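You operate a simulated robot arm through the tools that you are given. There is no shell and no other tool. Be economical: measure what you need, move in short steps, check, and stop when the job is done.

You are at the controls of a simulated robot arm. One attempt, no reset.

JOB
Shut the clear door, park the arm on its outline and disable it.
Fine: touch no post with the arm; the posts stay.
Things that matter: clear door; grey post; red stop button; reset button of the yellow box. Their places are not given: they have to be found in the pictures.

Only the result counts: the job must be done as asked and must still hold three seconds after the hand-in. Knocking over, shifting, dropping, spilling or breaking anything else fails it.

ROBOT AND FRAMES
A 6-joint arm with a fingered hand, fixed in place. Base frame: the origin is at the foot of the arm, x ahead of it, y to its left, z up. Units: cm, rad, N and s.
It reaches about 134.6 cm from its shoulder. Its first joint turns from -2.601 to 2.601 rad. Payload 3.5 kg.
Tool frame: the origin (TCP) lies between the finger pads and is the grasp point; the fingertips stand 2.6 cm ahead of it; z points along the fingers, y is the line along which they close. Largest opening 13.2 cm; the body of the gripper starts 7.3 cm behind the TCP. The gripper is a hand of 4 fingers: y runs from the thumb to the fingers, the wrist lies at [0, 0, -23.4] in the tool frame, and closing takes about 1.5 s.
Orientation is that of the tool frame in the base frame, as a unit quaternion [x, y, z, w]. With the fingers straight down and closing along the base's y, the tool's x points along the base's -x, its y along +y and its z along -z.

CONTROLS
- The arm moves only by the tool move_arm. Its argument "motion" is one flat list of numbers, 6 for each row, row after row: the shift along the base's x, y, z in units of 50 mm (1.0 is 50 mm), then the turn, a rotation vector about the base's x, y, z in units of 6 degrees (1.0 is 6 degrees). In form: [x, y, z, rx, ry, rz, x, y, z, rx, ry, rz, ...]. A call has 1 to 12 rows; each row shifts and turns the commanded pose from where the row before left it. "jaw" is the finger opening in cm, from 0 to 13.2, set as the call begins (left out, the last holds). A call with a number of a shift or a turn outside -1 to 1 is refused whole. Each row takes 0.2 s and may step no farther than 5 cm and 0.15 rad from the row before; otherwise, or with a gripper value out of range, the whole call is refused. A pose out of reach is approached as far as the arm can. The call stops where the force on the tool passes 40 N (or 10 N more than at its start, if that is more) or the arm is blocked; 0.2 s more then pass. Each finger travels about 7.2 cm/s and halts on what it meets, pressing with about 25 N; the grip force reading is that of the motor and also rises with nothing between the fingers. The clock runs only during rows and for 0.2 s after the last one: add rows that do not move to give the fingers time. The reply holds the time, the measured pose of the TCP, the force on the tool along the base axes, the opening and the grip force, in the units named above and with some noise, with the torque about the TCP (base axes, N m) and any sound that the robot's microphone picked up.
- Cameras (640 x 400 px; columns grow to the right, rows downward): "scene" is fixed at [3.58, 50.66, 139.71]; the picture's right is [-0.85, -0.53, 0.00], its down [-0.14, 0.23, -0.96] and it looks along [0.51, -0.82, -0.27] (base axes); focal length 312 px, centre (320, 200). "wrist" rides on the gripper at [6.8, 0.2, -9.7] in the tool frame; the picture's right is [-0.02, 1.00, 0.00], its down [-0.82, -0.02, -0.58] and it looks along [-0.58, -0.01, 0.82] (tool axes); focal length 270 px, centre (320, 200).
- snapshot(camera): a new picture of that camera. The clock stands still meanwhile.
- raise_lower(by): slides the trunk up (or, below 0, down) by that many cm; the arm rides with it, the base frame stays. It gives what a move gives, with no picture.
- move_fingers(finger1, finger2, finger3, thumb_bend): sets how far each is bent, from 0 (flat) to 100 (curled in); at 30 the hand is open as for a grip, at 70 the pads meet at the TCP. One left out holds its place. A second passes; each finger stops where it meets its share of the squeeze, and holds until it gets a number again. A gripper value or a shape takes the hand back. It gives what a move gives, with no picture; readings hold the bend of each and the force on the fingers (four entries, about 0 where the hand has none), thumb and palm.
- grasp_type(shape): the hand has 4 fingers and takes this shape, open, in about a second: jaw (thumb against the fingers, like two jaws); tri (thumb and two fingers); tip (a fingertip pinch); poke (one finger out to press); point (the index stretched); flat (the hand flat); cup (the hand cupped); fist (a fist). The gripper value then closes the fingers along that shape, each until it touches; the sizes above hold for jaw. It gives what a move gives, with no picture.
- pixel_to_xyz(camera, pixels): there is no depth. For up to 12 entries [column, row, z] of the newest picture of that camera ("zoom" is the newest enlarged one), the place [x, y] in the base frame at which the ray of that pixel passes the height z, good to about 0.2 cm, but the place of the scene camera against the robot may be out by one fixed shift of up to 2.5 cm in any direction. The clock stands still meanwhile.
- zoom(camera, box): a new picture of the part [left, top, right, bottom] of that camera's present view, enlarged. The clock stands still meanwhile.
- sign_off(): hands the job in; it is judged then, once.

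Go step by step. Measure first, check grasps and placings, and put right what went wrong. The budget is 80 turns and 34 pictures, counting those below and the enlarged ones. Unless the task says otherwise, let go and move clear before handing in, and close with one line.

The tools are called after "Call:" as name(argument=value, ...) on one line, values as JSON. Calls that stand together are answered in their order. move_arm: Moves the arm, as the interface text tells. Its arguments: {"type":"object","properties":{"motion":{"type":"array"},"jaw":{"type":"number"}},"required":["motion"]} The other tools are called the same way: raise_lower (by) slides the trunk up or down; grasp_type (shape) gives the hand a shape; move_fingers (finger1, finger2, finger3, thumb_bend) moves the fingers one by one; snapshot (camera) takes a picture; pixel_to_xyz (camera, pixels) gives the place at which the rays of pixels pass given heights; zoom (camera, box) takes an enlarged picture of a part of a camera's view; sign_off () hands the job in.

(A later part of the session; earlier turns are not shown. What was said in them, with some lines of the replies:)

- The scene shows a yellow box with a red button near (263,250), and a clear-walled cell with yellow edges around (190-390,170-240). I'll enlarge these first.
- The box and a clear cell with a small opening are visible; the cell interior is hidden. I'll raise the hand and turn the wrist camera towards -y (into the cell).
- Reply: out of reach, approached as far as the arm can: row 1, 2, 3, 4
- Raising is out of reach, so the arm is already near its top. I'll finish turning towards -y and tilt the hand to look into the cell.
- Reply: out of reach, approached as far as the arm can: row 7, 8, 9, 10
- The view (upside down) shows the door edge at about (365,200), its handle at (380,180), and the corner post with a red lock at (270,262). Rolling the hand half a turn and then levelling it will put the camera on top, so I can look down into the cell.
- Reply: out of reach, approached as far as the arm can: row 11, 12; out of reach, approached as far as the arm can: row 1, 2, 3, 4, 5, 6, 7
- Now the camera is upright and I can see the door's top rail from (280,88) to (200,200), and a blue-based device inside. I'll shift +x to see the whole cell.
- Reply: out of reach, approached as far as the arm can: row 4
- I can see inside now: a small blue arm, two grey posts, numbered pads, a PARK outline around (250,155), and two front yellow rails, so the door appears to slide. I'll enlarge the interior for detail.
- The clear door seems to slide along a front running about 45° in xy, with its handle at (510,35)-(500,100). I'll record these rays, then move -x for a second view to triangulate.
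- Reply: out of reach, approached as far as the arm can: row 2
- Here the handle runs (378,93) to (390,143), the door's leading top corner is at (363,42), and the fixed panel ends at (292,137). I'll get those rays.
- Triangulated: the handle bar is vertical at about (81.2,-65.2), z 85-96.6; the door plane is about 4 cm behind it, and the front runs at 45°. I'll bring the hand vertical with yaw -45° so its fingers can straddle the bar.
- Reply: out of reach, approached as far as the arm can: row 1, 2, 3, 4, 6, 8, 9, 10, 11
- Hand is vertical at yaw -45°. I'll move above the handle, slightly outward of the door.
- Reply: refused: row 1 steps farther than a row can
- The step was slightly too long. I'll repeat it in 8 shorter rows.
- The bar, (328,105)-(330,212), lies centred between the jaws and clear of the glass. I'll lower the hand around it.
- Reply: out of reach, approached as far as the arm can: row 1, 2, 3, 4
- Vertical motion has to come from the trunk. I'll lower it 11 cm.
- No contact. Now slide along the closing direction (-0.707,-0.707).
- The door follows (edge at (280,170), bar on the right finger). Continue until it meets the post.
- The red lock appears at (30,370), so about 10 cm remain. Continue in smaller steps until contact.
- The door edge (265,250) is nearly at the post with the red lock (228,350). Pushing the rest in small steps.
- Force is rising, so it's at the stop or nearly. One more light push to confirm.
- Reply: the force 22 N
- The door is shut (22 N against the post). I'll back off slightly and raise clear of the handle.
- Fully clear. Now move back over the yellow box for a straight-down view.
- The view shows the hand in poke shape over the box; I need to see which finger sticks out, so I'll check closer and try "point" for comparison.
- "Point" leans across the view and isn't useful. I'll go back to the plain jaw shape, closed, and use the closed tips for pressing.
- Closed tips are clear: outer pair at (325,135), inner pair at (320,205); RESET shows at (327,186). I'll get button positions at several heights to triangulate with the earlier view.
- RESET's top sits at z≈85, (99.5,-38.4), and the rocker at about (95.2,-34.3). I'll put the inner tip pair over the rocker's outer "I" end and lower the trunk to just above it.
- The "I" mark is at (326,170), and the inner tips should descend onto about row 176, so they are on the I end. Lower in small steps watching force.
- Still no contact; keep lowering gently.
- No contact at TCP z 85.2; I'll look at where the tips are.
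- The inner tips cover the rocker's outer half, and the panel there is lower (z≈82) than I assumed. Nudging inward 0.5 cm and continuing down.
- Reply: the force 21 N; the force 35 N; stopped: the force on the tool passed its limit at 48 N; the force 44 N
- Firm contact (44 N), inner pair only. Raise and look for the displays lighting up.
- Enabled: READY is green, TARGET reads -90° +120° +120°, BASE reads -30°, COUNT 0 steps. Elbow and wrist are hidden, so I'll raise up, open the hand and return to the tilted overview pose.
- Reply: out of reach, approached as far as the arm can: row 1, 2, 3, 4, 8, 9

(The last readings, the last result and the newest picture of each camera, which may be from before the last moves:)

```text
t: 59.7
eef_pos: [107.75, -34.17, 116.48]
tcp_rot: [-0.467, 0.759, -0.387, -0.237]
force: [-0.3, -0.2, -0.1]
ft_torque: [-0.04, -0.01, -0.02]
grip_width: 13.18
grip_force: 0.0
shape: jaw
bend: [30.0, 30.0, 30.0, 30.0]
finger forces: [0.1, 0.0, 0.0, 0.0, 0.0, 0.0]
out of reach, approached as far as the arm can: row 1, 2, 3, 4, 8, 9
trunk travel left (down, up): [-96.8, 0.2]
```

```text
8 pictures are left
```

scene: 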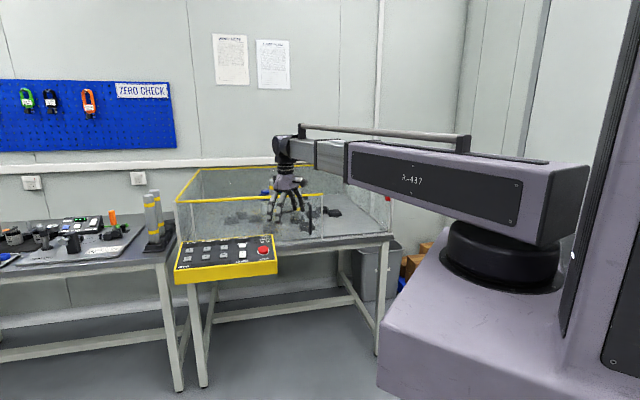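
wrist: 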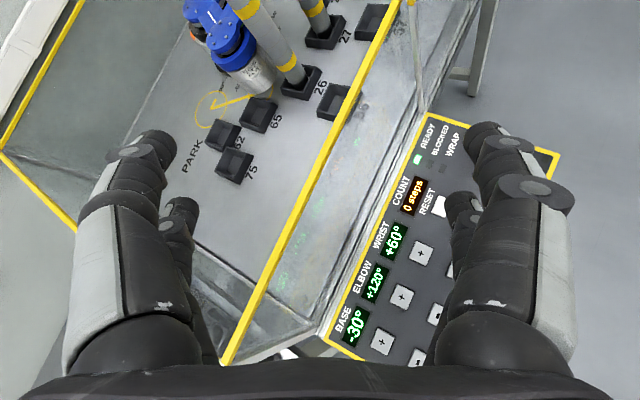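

Readouts: base -30°, elbow +120°, wrist +60°; target -90°, +120°, +120°. Now tilt a bit more to see the whole small arm and the posts for a collision check.

Call:
move_arm(motion=[0, 0, 0.3, -1, 0, 0, 0, 0, 0.3, -1, 0, 0, 0, 0, 0.3, -1, 0, 0, 0, 0, 0.3, -1, 0, 0])

Call:
zoom(camera="wrist", box=[140, 0, 480, 230])

```text
t: 60.7
eef_pos: [107.77, -34.31, 125.42]
tcp_rot: [-0.407, 0.662, -0.537, -0.329]
force: [0.7, 0.3, 0.1]
ft_torque: [0.01, -0.04, -0.01]
grip_width: 13.2
grip_force: 0.1
shape: jaw
bend: [30.0, 30.0, 30.0, 30.0]
finger forces: [0.1, 0.0, 0.1, 0.0, 0.0, 0.1]
out of reach, approached as far as the arm can: row 1, 2, 3, 4
trunk travel left (down, up): [-96.8, 0.2]
```

```text
1.74 times, centred on (310, 115) of wrist
```

zoom: 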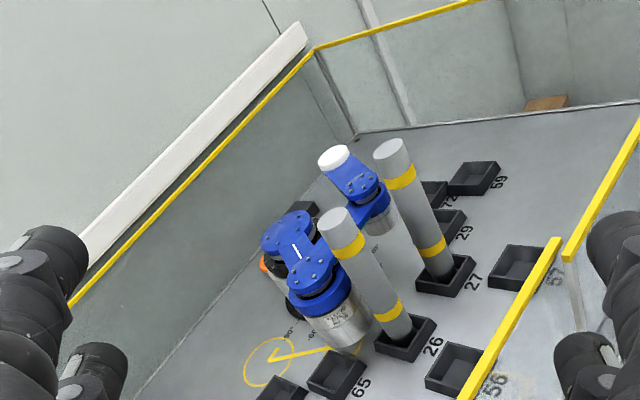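

I see link 1 from disc (285,228) to disc (315,270), link 2 going behind to (370,205), link 3 ending at the white cap (333,157), with posts at (405,335) and (447,275). I'll compute plan positions.

Call:
pixel_to_xyz(camera="zoom", pixels=[[405, 333, 80], [446, 272, 80], [337, 215, 100], [390, 147, 100], [285, 222, 96], [315, 270, 96], [370, 185, 96], [333, 155, 98], [268, 362, 80], [330, 349, 80], [338, 378, 80], [455, 368, 80]])

Call:
pixel_to_xyz(camera="zoom", pixels=[[337, 215, 97], [390, 147, 97], [337, 215, 103], [390, 147, 103], [285, 222, 92], [315, 270, 92], [370, 185, 92], [333, 155, 92], [355, 330, 80], [282, 300, 80], [475, 180, 80], [515, 265, 80]])

```text
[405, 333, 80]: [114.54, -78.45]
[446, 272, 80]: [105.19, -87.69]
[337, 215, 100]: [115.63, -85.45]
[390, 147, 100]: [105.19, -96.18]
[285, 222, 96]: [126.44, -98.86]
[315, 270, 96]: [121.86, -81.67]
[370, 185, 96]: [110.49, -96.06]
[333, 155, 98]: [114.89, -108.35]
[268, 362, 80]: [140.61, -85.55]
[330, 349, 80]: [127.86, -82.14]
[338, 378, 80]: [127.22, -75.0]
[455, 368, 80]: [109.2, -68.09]
```

```text
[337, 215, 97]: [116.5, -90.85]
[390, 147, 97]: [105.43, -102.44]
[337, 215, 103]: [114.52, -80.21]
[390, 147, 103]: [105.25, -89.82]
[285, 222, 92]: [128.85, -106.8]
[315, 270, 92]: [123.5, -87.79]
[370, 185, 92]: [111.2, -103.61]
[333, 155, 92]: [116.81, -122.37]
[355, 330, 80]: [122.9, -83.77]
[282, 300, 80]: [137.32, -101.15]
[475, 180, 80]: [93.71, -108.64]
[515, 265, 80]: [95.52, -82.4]
```

Local geometry works out: the base sits ~24 cm from each post, and the wrist joint at elbow 120° swings at ~18 cm plus its body radius, so a straight base move would graze the posts. Plan: elbow + (fold in), base - twice, elbow -, wrist + twice. First return to the vertical pressing pose with the hand closed.

Call:
move_arm(motion=[0, 0.2, -0.25, 1, 0, 0, 0, 0.2, -0.25, 1, 0, 0, 0, 0.2, -0.25, 1, 0, 0, 0, 0.2, -0.25, 1, 0, 0, 0, 0.2, -0.25, 1, 0, 0, 0, 0.2, -0.25, 1, 0, 0, 0, 0.2, -0.25, 1, 0, 0, 0, 0.2, -0.25, 1, 0, 0, 0, 0.2, -0.25, 1, 0, 0, 0, 0, -0.25, 1, 0, 0, 0, 0, -0.25, 1, 0, 0, 0, 0, -0.25, 1, 0, 0])

Call:
move_arm(motion=[0, 0, 0, 1, 0, 0, 0, 0, 0, 0, 0, -1, 0, 0, 0, 0, 0, -1, 0, 0, 0, 0, 0, -1, 0, 0, 0, 0, 0, -1, 0, 0, 0, 0, 0, -1, 0, 0, 0, 0, 0, -1, 0, 0, 0, 0, 0, -1, 0, 0, 0, 0, 0, -1, 0, 0, 0, 0, 0, -1], jaw=0)

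Call:
move_arm(motion=[0, 0, 0, 0, 0, -1, 0, 0, 0, 0, 0, -1, 0, 0, 0, 0, 0, -1, 0, 0, 0, 0, 0, -1, 0, 0, 0, 0, 0, -1, 0, 0, 0, 0, 0, -1, 0, 0, 0, 0, 0, -1, 0, 0, 0, 0, 0, -1, 0, 0, 0, 0, 0, -1])

```text
t: 63.3
eef_pos: [107.81, -25.32, 107.09]
tcp_rot: [-0.522, 0.851, -0.044, -0.026]
force: [0.2, 0.6, 0.4]
ft_torque: [0.01, -0.01, -0.01]
grip_width: 13.16
grip_force: 0.0
shape: jaw
bend: [30.0, 30.0, 30.0, 30.0]
finger forces: [0.0, 0.0, 0.0, 0.0, 0.0, 0.0]
out of reach, approached as far as the arm can: row 1, 2, 3, 4, 5, 6, 7, 10, 11, 12
trunk travel left (down, up): [-96.8, 0.2]
```

```text
t: 65.5
eef_pos: [107.7, -25.19, 106.92]
tcp_rot: [-0.079, 0.997, 0.0, -0.001]
force: [0.0, -0.1, 0.4]
ft_torque: [-0.02, 0.0, -0.01]
grip_width: 0.0
grip_force: 24.6
shape: jaw
bend: [62.0, 63.0, 63.0, 70.0]
finger forces: [0.1, 0.1, 0.0, 0.0, 0.1, 0.1]
trunk travel left (down, up): [-96.8, 0.2]
```

```text
t: 67.5
eef_pos: [107.71, -25.21, 106.89]
tcp_rot: [0.383, 0.924, 0.0, -0.001]
force: [0.1, -0.1, 0.3]
ft_torque: [0.01, 0.01, 0.01]
grip_width: 0.0
grip_force: 24.6
shape: jaw
bend: [62.0, 63.0, 63.0, 70.0]
finger forces: [0.0, 0.0, 0.0, 0.0, 0.1, 0.0]
trunk travel left (down, up): [-96.8, 0.2]
```

Now above the ELBOW + button region. Adjust to (108.1,-26.4), lower to z 91 and verify alignment with a picture.

Call:
move_arm(motion=[0.08, -0.24, 0, 0, 0, 0])

Call:
raise_lower(by=-16)

Call:
snapshot(camera="wrist")

```text
t: 67.9
eef_pos: [108.02, -26.55, 106.87]
tcp_rot: [0.382, 0.924, 0.0, -0.001]
force: [-0.3, -0.7, -0.5]
ft_torque: [0.03, 0.01, -0.01]
grip_width: 0.0
grip_force: 24.6
shape: jaw
bend: [62.0, 63.0, 63.0, 70.0]
finger forces: [0.0, 0.0, 0.0, 0.1, 0.0, 0.0]
trunk travel left (down, up): [-96.8, 0.2]
```

```text
t: 69.7
eef_pos: [108.12, -26.47, 91.08]
tcp_rot: [0.382, 0.924, 0.001, -0.001]
force: [0.1, 0.4, 0.4]
ft_torque: [0.03, -0.03, 0.0]
grip_width: 0.0
grip_force: 24.8
shape: jaw
bend: [62.0, 63.0, 63.0, 70.0]
finger forces: [0.0, 0.0, 0.1, 0.0, 0.1, 0.0]
trunk travel left (down, up): [-80.8, 16.2]
```

```text
6 pictures are left
```

wrist: 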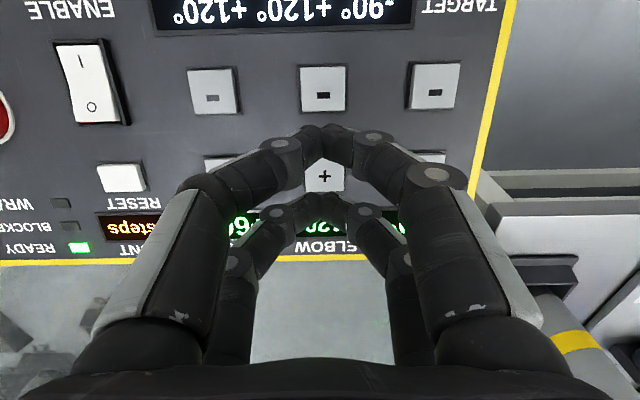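

ELBOW + is centred at (325,177) and the inner tips should land at about (318,169). A small correction, then press.

Call:
move_arm(motion=[0.09, -0.02, 0, 0, 0, 0])

Call:
raise_lower(by=-3.2)

Call:
raise_lower(by=-0.4)

Call:
raise_lower(by=-0.3)

```text
t: 70.1
eef_pos: [108.57, -26.66, 90.87]
tcp_rot: [0.382, 0.924, 0.0, -0.001]
force: [0.7, -0.3, 0.5]
ft_torque: [0.01, 0.02, -0.04]
grip_width: 0.0
grip_force: 25.5
shape: jaw
bend: [62.0, 63.0, 63.0, 70.0]
finger forces: [0.1, 0.0, 0.0, 0.0, 0.0, 0.0]
trunk travel left (down, up): [-80.8, 16.2]
```

```text
t: 70.9
eef_pos: [108.58, -26.58, 87.62]
tcp_rot: [0.382, 0.924, 0.0, -0.001]
force: [0.1, 0.4, -0.4]
ft_torque: [0.02, 0.01, 0.01]
grip_width: 0.0
grip_force: 24.8
shape: jaw
bend: [62.0, 63.0, 63.0, 70.0]
finger forces: [0.0, 0.1, 0.0, 0.1, 0.0, 0.0]
trunk travel left (down, up): [-77.6, 19.4]
```

```text
t: 71.4
eef_pos: [108.57, -26.59, 87.3]
tcp_rot: [0.382, 0.924, 0.001, -0.001]
force: [0.2, 1.2, 1.0]
ft_torque: [-0.01, -0.01, -0.05]
grip_width: 0.0
grip_force: 24.7
shape: jaw
bend: [62.0, 63.0, 63.0, 70.0]
finger forces: [0.0, 0.0, 0.0, 0.0, 0.0, 0.0]
trunk travel left (down, up): [-77.2, 19.8]
```

```text
t: 71.9
eef_pos: [108.71, -26.55, 86.97]
tcp_rot: [0.381, 0.924, 0.0, -0.001]
force: [0.0, 0.3, -0.2]
ft_torque: [-0.01, 0.01, -0.03]
grip_width: 0.01
grip_force: 24.7
shape: jaw
bend: [62.0, 63.0, 63.0, 70.0]
finger forces: [0.0, 0.1, 0.1, 0.1, 0.0, 0.1]
trunk travel left (down, up): [-76.9, 20.1]
```

Call:
raise_lower(by=-0.3)

Call:
raise_lower(by=-0.3)

Call:
raise_lower(by=-0.3)

```text
t: 72.5
eef_pos: [108.73, -26.65, 86.71]
tcp_rot: [0.382, 0.924, 0.0, -0.001]
force: [-0.2, -0.2, 0.2]
ft_torque: [0.02, 0.01, 0.02]
grip_width: 0.0
grip_force: 24.6
shape: jaw
bend: [62.0, 63.0, 63.0, 70.0]
finger forces: [0.1, 0.0, 0.0, 0.1, 0.0, 0.1]
trunk travel left (down, up): [-76.6, 20.4]
```

```text
t: 73.0
eef_pos: [108.59, -26.61, 86.42]
tcp_rot: [0.382, 0.924, 0.0, -0.001]
force: [0.4, -0.2, 2.7]
ft_torque: [-0.04, -0.05, 0.02]
grip_width: 0.01
grip_force: 25.0
shape: jaw
bend: [62.0, 63.0, 63.0, 70.0]
finger forces: [0.1, 0.0, 0.0, 0.0, 0.1, 0.1]
trunk travel left (down, up): [-76.3, 20.7]
heard: click
```

```text
t: 73.5
eef_pos: [108.5, -26.54, 86.19]
tcp_rot: [0.382, 0.924, 0.0, 0.0]
force: [0.9, 0.1, 9.2]
ft_torque: [-0.14, -0.18, 0.0]
grip_width: 0.0
grip_force: 24.9
shape: jaw
bend: [62.0, 63.0, 63.0, 70.0]
finger forces: [0.0, 0.0, 0.1, 0.0, 0.0, 0.0]
trunk travel left (down, up): [-76.0, 21.0]
```

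Click heard. Raise 7 cm and check the readouts from the scene camera.

Call:
raise_lower(by=7)

Call:
zoom(camera="scene", box=[170, 185, 330, 285])

```text
t: 74.6
eef_pos: [108.6, -26.54, 93.11]
tcp_rot: [0.381, 0.924, 0.001, -0.001]
force: [-0.1, -1.0, 0.1]
ft_torque: [0.02, 0.0, 0.01]
grip_width: 0.01
grip_force: 24.6
shape: jaw
bend: [62.0, 63.0, 63.0, 70.0]
finger forces: [0.0, 0.1, 0.0, 0.0, 0.0, 0.0]
trunk travel left (down, up): [-83.0, 14.0]
```

```text
4.00 times, centred on (250, 235) of scene
```

zoom: 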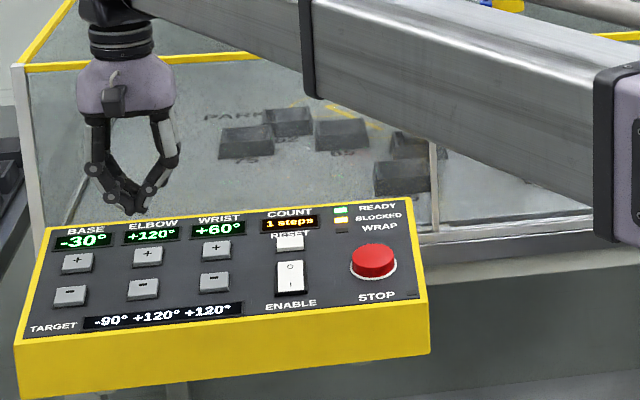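

Elbow stayed at +120° with BLOCKED amber and COUNT 1, so +120° is the elbow's limit. The direct base swing is then the most compact route possible: opening the elbow would drive it into post 27. I'll press BASE -, at about (109.9,-17.6), watching for the click.

Call:
move_arm(motion=[0.13, 0.89, 0, 0, 0, 0, 0.13, 0.89, 0, 0, 0, 0])

Call:
raise_lower(by=-4)

Call:
snapshot(camera="wrist")

```text
t: 75.2
eef_pos: [110.03, -17.69, 93.13]
tcp_rot: [0.382, 0.924, 0.0, -0.001]
force: [0.7, 0.8, 0.8]
ft_torque: [-0.01, 0.02, 0.01]
grip_width: 0.0
grip_force: 24.9
shape: jaw
bend: [62.0, 63.0, 63.0, 70.0]
finger forces: [0.0, 0.1, 0.0, 0.0, 0.0, 0.0]
trunk travel left (down, up): [-83.0, 14.0]
```

```text
t: 76.0
eef_pos: [109.86, -17.58, 89.13]
tcp_rot: [0.382, 0.924, 0.001, -0.001]
force: [-0.1, 0.7, 0.3]
ft_torque: [-0.02, 0.0, -0.04]
grip_width: 0.0
grip_force: 24.8
shape: jaw
bend: [62.0, 63.0, 63.0, 70.0]
finger forces: [0.0, 0.0, 0.1, 0.1, 0.1, 0.1]
trunk travel left (down, up): [-79.0, 18.0]
```

```text
4 pictures are left
```

wrist: 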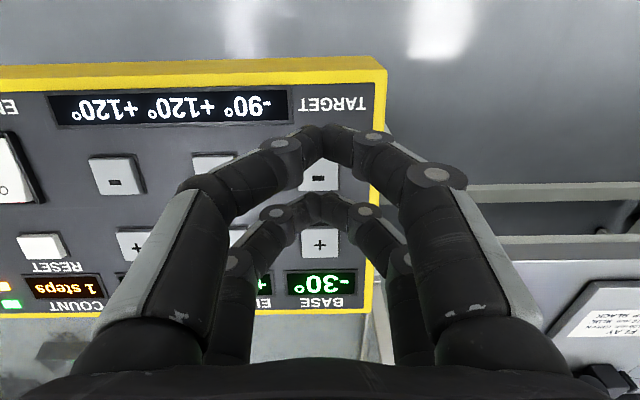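

BASE - is at (320,178), aligned. Press down until the click.

Call:
move_arm(motion=[0.04, -0.04, 0, 0, 0, 0])

Call:
raise_lower(by=-4)

Call:
raise_lower(by=-0.4)

Call:
raise_lower(by=-0.3)

Call:
raise_lower(by=-0.3)

```text
t: 76.4
eef_pos: [110.15, -17.83, 89.06]
tcp_rot: [0.382, 0.924, 0.0, -0.001]
force: [0.4, 1.0, 0.9]
ft_torque: [-0.04, 0.01, 0.01]
grip_width: 0.0
grip_force: 25.2
shape: jaw
bend: [62.0, 63.0, 63.0, 70.0]
finger forces: [0.0, 0.1, 0.1, 0.0, 0.0, 0.1]
trunk travel left (down, up): [-79.0, 18.0]
```

```text
t: 77.2
eef_pos: [110.03, -17.84, 85.28]
tcp_rot: [0.382, 0.924, 0.0, 0.0]
force: [0.0, 1.3, 6.2]
ft_torque: [-0.11, -0.09, 0.02]
grip_width: 0.0
grip_force: 24.9
shape: jaw
bend: [62.0, 64.0, 64.0, 70.0]
finger forces: [0.0, 0.1, 0.0, 0.1, 0.0, 0.1]
trunk travel left (down, up): [-75.0, 22.0]
heard: click
```

```text
t: 77.8
eef_pos: [110.09, -17.84, 84.89]
tcp_rot: [0.382, 0.924, 0.001, 0.001]
force: [2.0, 2.4, 15.7]
ft_torque: [-0.1, -0.31, 0.02]
grip_width: 0.01
grip_force: 24.7
shape: jaw
bend: [62.0, 64.0, 64.0, 70.0]
finger forces: [0.0, 0.0, 0.0, 0.1, 0.1, 0.1]
trunk travel left (down, up): [-74.6, 22.4]
```

```text
t: 78.3
eef_pos: [109.9, -17.84, 84.8]
tcp_rot: [0.381, 0.924, 0.0, 0.001]
force: [2.2, -1.2, 29.5]
ft_torque: [-0.47, -0.55, 0.03]
grip_width: 0.04
grip_force: 24.9
shape: jaw
bend: [62.0, 66.0, 65.0, 70.0]
finger forces: [0.0, 0.0, 0.0, 0.1, 0.1, 0.0]
trunk travel left (down, up): [-74.3, 22.7]
```

```text
t: 78.7
eef_pos: [109.84, -17.88, 84.71]
tcp_rot: [0.382, 0.924, 0.0, 0.001]
force: [-1.5, 1.1, 36.7]
ft_torque: [-0.54, -0.58, 0.01]
grip_width: 0.0
grip_force: 25.5
shape: jaw
bend: [62.0, 69.0, 68.0, 70.0]
finger forces: [0.0, 0.0, 0.1, 0.0, 0.0, 0.1]
trunk travel left (down, up): [-74.1, 22.9]
stopped: the force on the tool passed its limit at 42 N (the readings are from after the stop); the commanded pose is now the measured one
```

Clicked at z 85.3. Raise and read base and lamps from the scene camera.

Call:
raise_lower(by=6)

Call:
zoom(camera="scene", box=[170, 160, 345, 285])

```text
t: 79.7
eef_pos: [110.23, -17.97, 90.15]
tcp_rot: [0.382, 0.924, 0.001, 0.0]
force: [0.7, 0.2, -0.2]
ft_torque: [0.04, -0.02, 0.01]
grip_width: 0.03
grip_force: 24.7
shape: jaw
bend: [62.0, 66.0, 66.0, 70.0]
finger forces: [0.0, 0.0, 0.0, 0.1, 0.0, 0.1]
trunk travel left (down, up): [-80.1, 16.9]
```

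```text
3.20 times, centred on (258, 222) of scene
```

zoom: 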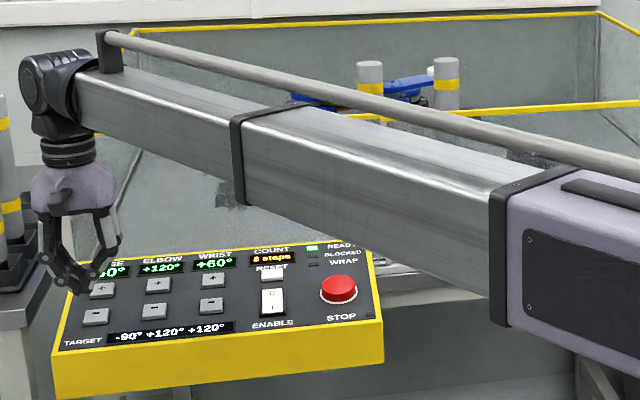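

Base moved to -60°, COUNT 2, BLOCKED is off and both posts stand. Press BASE - a second time.

Call:
raise_lower(by=-4.8)

Call:
raise_lower(by=-0.3)

```text
t: 80.6
eef_pos: [110.18, -17.93, 85.34]
tcp_rot: [0.382, 0.924, 0.0, 0.001]
force: [-1.1, 0.5, 1.3]
ft_torque: [0.02, 0.0, -0.03]
grip_width: 0.0
grip_force: 25.0
shape: jaw
bend: [62.0, 66.0, 66.0, 70.0]
finger forces: [0.0, 0.0, 0.0, 0.1, 0.0, 0.0]
trunk travel left (down, up): [-75.3, 21.7]
heard: click
```

```text
t: 81.1
eef_pos: [110.24, -17.9, 85.07]
tcp_rot: [0.382, 0.924, 0.001, 0.001]
force: [1.0, 0.0, 5.9]
ft_torque: [-0.09, -0.11, 0.05]
grip_width: 0.0
grip_force: 25.1
shape: jaw
bend: [62.0, 66.0, 66.0, 70.0]
finger forces: [0.1, 0.1, 0.0, 0.0, 0.0, 0.0]
trunk travel left (down, up): [-75.0, 22.0]
```

Click. Raise and move over WRIST + at (103.4,-31.8), then lower to just above it.

Call:
raise_lower(by=7)

Call:
move_arm(motion=[-0.453, -0.925, 0, 0, 0, 0, -0.453, -0.925, 0, 0, 0, 0, -0.453, -0.925, 0, 0, 0, 0])

Call:
snapshot(camera="wrist")

```text
t: 82.2
eef_pos: [110.18, -17.89, 92.04]
tcp_rot: [0.381, 0.924, 0.0, 0.0]
force: [-0.6, 0.5, -0.8]
ft_torque: [0.01, 0.02, -0.04]
grip_width: 0.01
grip_force: 25.5
shape: jaw
bend: [62.0, 66.0, 66.0, 70.0]
finger forces: [0.0, 0.1, 0.0, 0.0, 0.1, 0.0]
trunk travel left (down, up): [-82.0, 15.0]
```

```text
refused: row 1 steps farther than a row can; nothing moved
```

```text
2 pictures are left
```

wrist: 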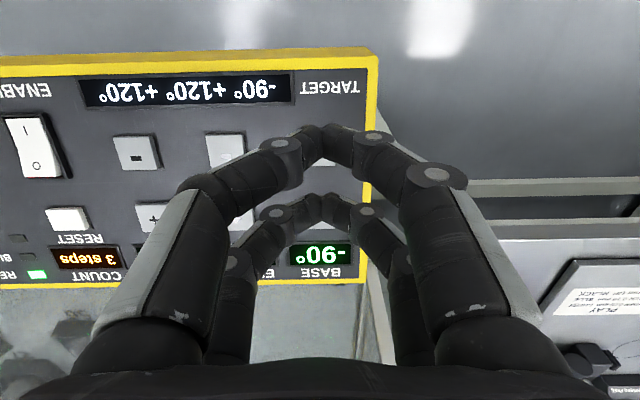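

BASE reads -90°, COUNT 3, READY green, BLOCKED off. The arm move was refused for step length, so I'll repeat it in 4 rows and press WRIST +.

Call:
move_arm(motion=[-0.34, -0.695, 0, 0, 0, 0, -0.34, -0.695, 0, 0, 0, 0, -0.34, -0.695, 0, 0, 0, 0, -0.34, -0.695, 0, 0, 0, 0])

Call:
raise_lower(by=-5.3)

Call:
raise_lower(by=-0.3)

```text
t: 83.2
eef_pos: [103.29, -31.83, 91.98]
tcp_rot: [0.382, 0.924, 0.0, 0.0]
force: [0.3, -0.1, -0.3]
ft_torque: [0.05, 0.02, -0.02]
grip_width: 0.0
grip_force: 25.0
shape: jaw
bend: [62.0, 66.0, 66.0, 70.0]
finger forces: [0.0, 0.0, 0.0, 0.0, 0.1, 0.1]
trunk travel left (down, up): [-82.0, 15.0]
```

```text
t: 84.2
eef_pos: [103.37, -31.77, 86.73]
tcp_rot: [0.381, 0.924, 0.0, 0.0]
force: [0.6, 0.2, -0.1]
ft_torque: [-0.03, -0.01, 0.02]
grip_width: 0.0
grip_force: 25.2
shape: jaw
bend: [62.0, 66.0, 66.0, 70.0]
finger forces: [0.0, 0.0, 0.0, 0.1, 0.1, 0.1]
trunk travel left (down, up): [-76.7, 20.3]
```

```text
t: 84.7
eef_pos: [103.36, -31.75, 86.56]
tcp_rot: [0.382, 0.924, 0.0, 0.001]
force: [0.0, 0.5, 0.8]
ft_torque: [-0.03, -0.03, 0.02]
grip_width: 0.0
grip_force: 25.4
shape: jaw
bend: [62.0, 66.0, 66.0, 70.0]
finger forces: [0.0, 0.0, 0.1, 0.1, 0.0, 0.0]
trunk travel left (down, up): [-76.4, 20.6]
heard: click
```

Click on WRIST +. Release and press a second time.

Call:
raise_lower(by=4)

Call:
raise_lower(by=-3.7)

Call:
raise_lower(by=-0.3)

```text
t: 85.5
eef_pos: [103.33, -31.76, 90.43]
tcp_rot: [0.382, 0.924, -0.001, 0.0]
force: [0.6, 0.1, -1.4]
ft_torque: [0.02, 0.01, 0.04]
grip_width: 0.04
grip_force: 25.3
shape: jaw
bend: [62.0, 66.0, 66.0, 70.0]
finger forces: [0.1, 0.0, 0.0, 0.1, 0.0, 0.1]
trunk travel left (down, up): [-80.4, 16.6]
```

```text
t: 86.3
eef_pos: [103.37, -31.77, 86.79]
tcp_rot: [0.382, 0.924, -0.001, 0.0]
force: [0.1, 0.3, 0.2]
ft_torque: [-0.04, 0.02, -0.01]
grip_width: 0.01
grip_force: 24.8
shape: jaw
bend: [62.0, 66.0, 66.0, 70.0]
finger forces: [0.1, 0.0, 0.0, 0.1, 0.1, 0.1]
trunk travel left (down, up): [-76.7, 20.3]
```

```text
t: 86.8
eef_pos: [103.29, -31.75, 86.6]
tcp_rot: [0.381, 0.924, 0.0, -0.001]
force: [-1.1, -0.6, 0.6]
ft_torque: [-0.04, -0.03, 0.0]
grip_width: 0.02
grip_force: 25.0
shape: jaw
bend: [62.0, 66.0, 66.0, 70.0]
finger forces: [0.1, 0.1, 0.1, 0.1, 0.1, 0.0]
trunk travel left (down, up): [-76.4, 20.6]
heard: click
```

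Click. Raise, move over the rocker's O end, and read the panel from the scene camera before disabling.

Call:
raise_lower(by=8)

Call:
move_arm(motion=[-0.81, -0.26, 0, 0, 0, 0, -0.81, -0.26, 0, 0, 0, 0])

Call:
zoom(camera="scene", box=[170, 180, 330, 280])

```text
t: 88.0
eef_pos: [103.42, -31.68, 94.53]
tcp_rot: [0.381, 0.924, 0.0, -0.001]
force: [0.1, 0.4, -0.2]
ft_torque: [-0.01, 0.0, 0.01]
grip_width: 0.03
grip_force: 24.8
shape: jaw
bend: [62.0, 66.0, 66.0, 70.0]
finger forces: [0.0, 0.0, 0.0, 0.1, 0.0, 0.1]
trunk travel left (down, up): [-84.4, 12.6]
```

```text
t: 88.6
eef_pos: [95.11, -34.12, 94.49]
tcp_rot: [0.382, 0.924, 0.0, 0.001]
force: [-0.3, 0.7, 0.1]
ft_torque: [0.02, 0.0, 0.01]
grip_width: 0.01
grip_force: 25.1
shape: jaw
bend: [62.0, 66.0, 66.0, 70.0]
finger forces: [0.1, 0.0, 0.0, 0.0, 0.0, 0.0]
trunk travel left (down, up): [-84.4, 12.6]
```

```text
4.00 times, centred on (250, 230) of scene
```

zoom: 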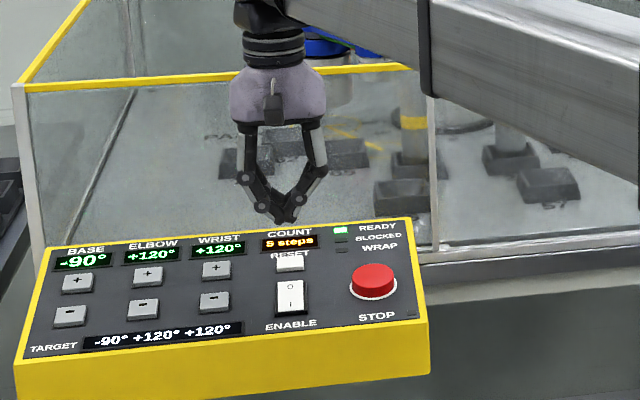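

All readouts match: -90° +120° +120°, READY on, 5 steps. Now press the rocker's O end.

Call:
raise_lower(by=-7)

Call:
raise_lower(by=-0.5)

Call:
raise_lower(by=-0.4)

Call:
raise_lower(by=-0.4)

```text
t: 89.7
eef_pos: [95.22, -34.29, 87.6]
tcp_rot: [0.382, 0.924, -0.001, 0.0]
force: [0.3, 0.1, -0.6]
ft_torque: [-0.02, -0.03, -0.01]
grip_width: 0.01
grip_force: 25.0
shape: jaw
bend: [62.0, 66.0, 66.0, 70.0]
finger forces: [0.0, 0.0, 0.0, 0.0, 0.1, 0.1]
trunk travel left (down, up): [-77.4, 19.6]
```

```text
t: 90.2
eef_pos: [95.21, -34.16, 86.98]
tcp_rot: [0.382, 0.924, 0.0, 0.0]
force: [0.5, -0.4, 0.2]
ft_torque: [0.01, -0.02, 0.01]
grip_width: 0.0
grip_force: 24.9
shape: jaw
bend: [62.0, 66.0, 66.0, 70.0]
finger forces: [0.1, 0.0, 0.0, 0.0, 0.0, 0.0]
trunk travel left (down, up): [-76.9, 20.1]
```

```text
t: 90.8
eef_pos: [95.28, -34.07, 86.57]
tcp_rot: [0.381, 0.925, 0.0, 0.0]
force: [0.5, -0.5, 0.7]
ft_torque: [0.0, 0.01, 0.03]
grip_width: 0.0
grip_force: 24.8
shape: jaw
bend: [62.0, 66.0, 66.0, 70.0]
finger forces: [0.1, 0.0, 0.1, 0.0, 0.0, 0.0]
trunk travel left (down, up): [-76.5, 20.5]
```

```text
t: 91.3
eef_pos: [95.2, -34.23, 86.1]
tcp_rot: [0.382, 0.924, -0.001, 0.0]
force: [1.0, 0.0, 0.1]
ft_torque: [-0.01, -0.02, 0.01]
grip_width: 0.01
grip_force: 24.7
shape: jaw
bend: [62.0, 66.0, 66.0, 70.0]
finger forces: [0.1, 0.1, 0.0, 0.0, 0.0, 0.0]
trunk travel left (down, up): [-76.1, 20.9]
```

Call:
raise_lower(by=-0.4)

Call:
raise_lower(by=-0.4)

Call:
raise_lower(by=-0.3)

```text
t: 91.8
eef_pos: [95.19, -34.12, 85.83]
tcp_rot: [0.381, 0.924, 0.0, 0.0]
force: [0.1, -0.3, 0.3]
ft_torque: [-0.04, 0.02, 0.0]
grip_width: 0.02
grip_force: 24.9
shape: jaw
bend: [62.0, 66.0, 66.0, 70.0]
finger forces: [0.0, 0.1, 0.1, 0.1, 0.0, 0.0]
trunk travel left (down, up): [-75.7, 21.3]
```

```text
t: 92.3
eef_pos: [95.24, -34.21, 85.59]
tcp_rot: [0.381, 0.924, 0.0, 0.002]
force: [5.8, -0.5, 21.8]
ft_torque: [-0.41, -0.49, 0.0]
grip_width: 0.0
grip_force: 24.7
shape: jaw
bend: [62.0, 67.0, 66.0, 70.0]
finger forces: [0.1, 0.0, 0.0, 0.0, 0.0, 0.0]
trunk travel left (down, up): [-75.3, 21.7]
```

```text
t: 92.8
eef_pos: [95.13, -34.16, 85.55]
tcp_rot: [0.382, 0.924, -0.001, 0.003]
force: [0.0, 0.7, 33.0]
ft_torque: [-0.5, -0.54, -0.02]
grip_width: 0.0
grip_force: 25.0
shape: jaw
bend: [62.0, 69.0, 68.0, 70.0]
finger forces: [0.0, 0.0, 0.0, 0.0, 0.1, 0.0]
trunk travel left (down, up): [-75.0, 22.0]
stopped: the force on the tool passed its limit at 43 N (the readings are from after the stop); the commanded pose is now the measured one
```

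Firm press as before. Raise well clear and use the last picture to check panel, posts and door.

Call:
raise_lower(by=20)

Call:
zoom(camera="scene", box=[165, 150, 405, 300])

```text
t: 95.0
eef_pos: [95.42, -34.14, 105.23]
tcp_rot: [0.382, 0.924, 0.0, 0.003]
force: [-0.7, 0.3, -0.2]
ft_torque: [-0.01, -0.01, -0.02]
grip_width: 0.0
grip_force: 25.0
shape: jaw
bend: [62.0, 66.0, 66.0, 70.0]
finger forces: [0.1, 0.0, 0.1, 0.0, 0.0, 0.0]
trunk travel left (down, up): [-95.0, 2.0]
```

```text
2.67 times, centred on (285, 225) of scene
```

zoom: 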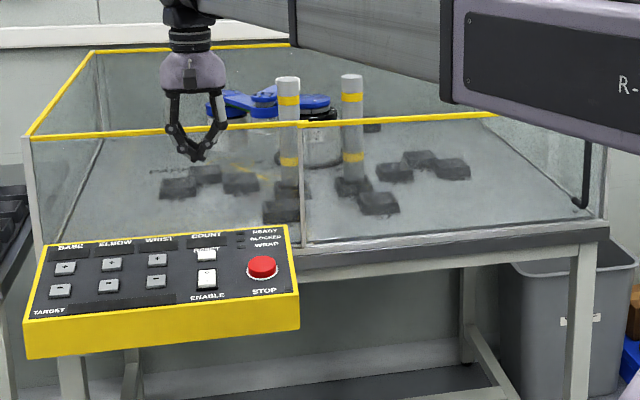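

The displays are dark, so the arm is disabled. Both posts stand, the small arm is folded at its park position, the door is shut with its handle at (585,150) by the right post, and my hand is clear. I'm handing in.

Call:
sign_off()

```text
The job is handed in.
```

I shut the clear door, parked the small arm at its target (-90°, +120°, +120°) and switched it off at the ENABLE rocker. Both posts are still standing; my one ELBOW + press lit BLOCKED without moving the elbow, and the lamp went out on the next step.
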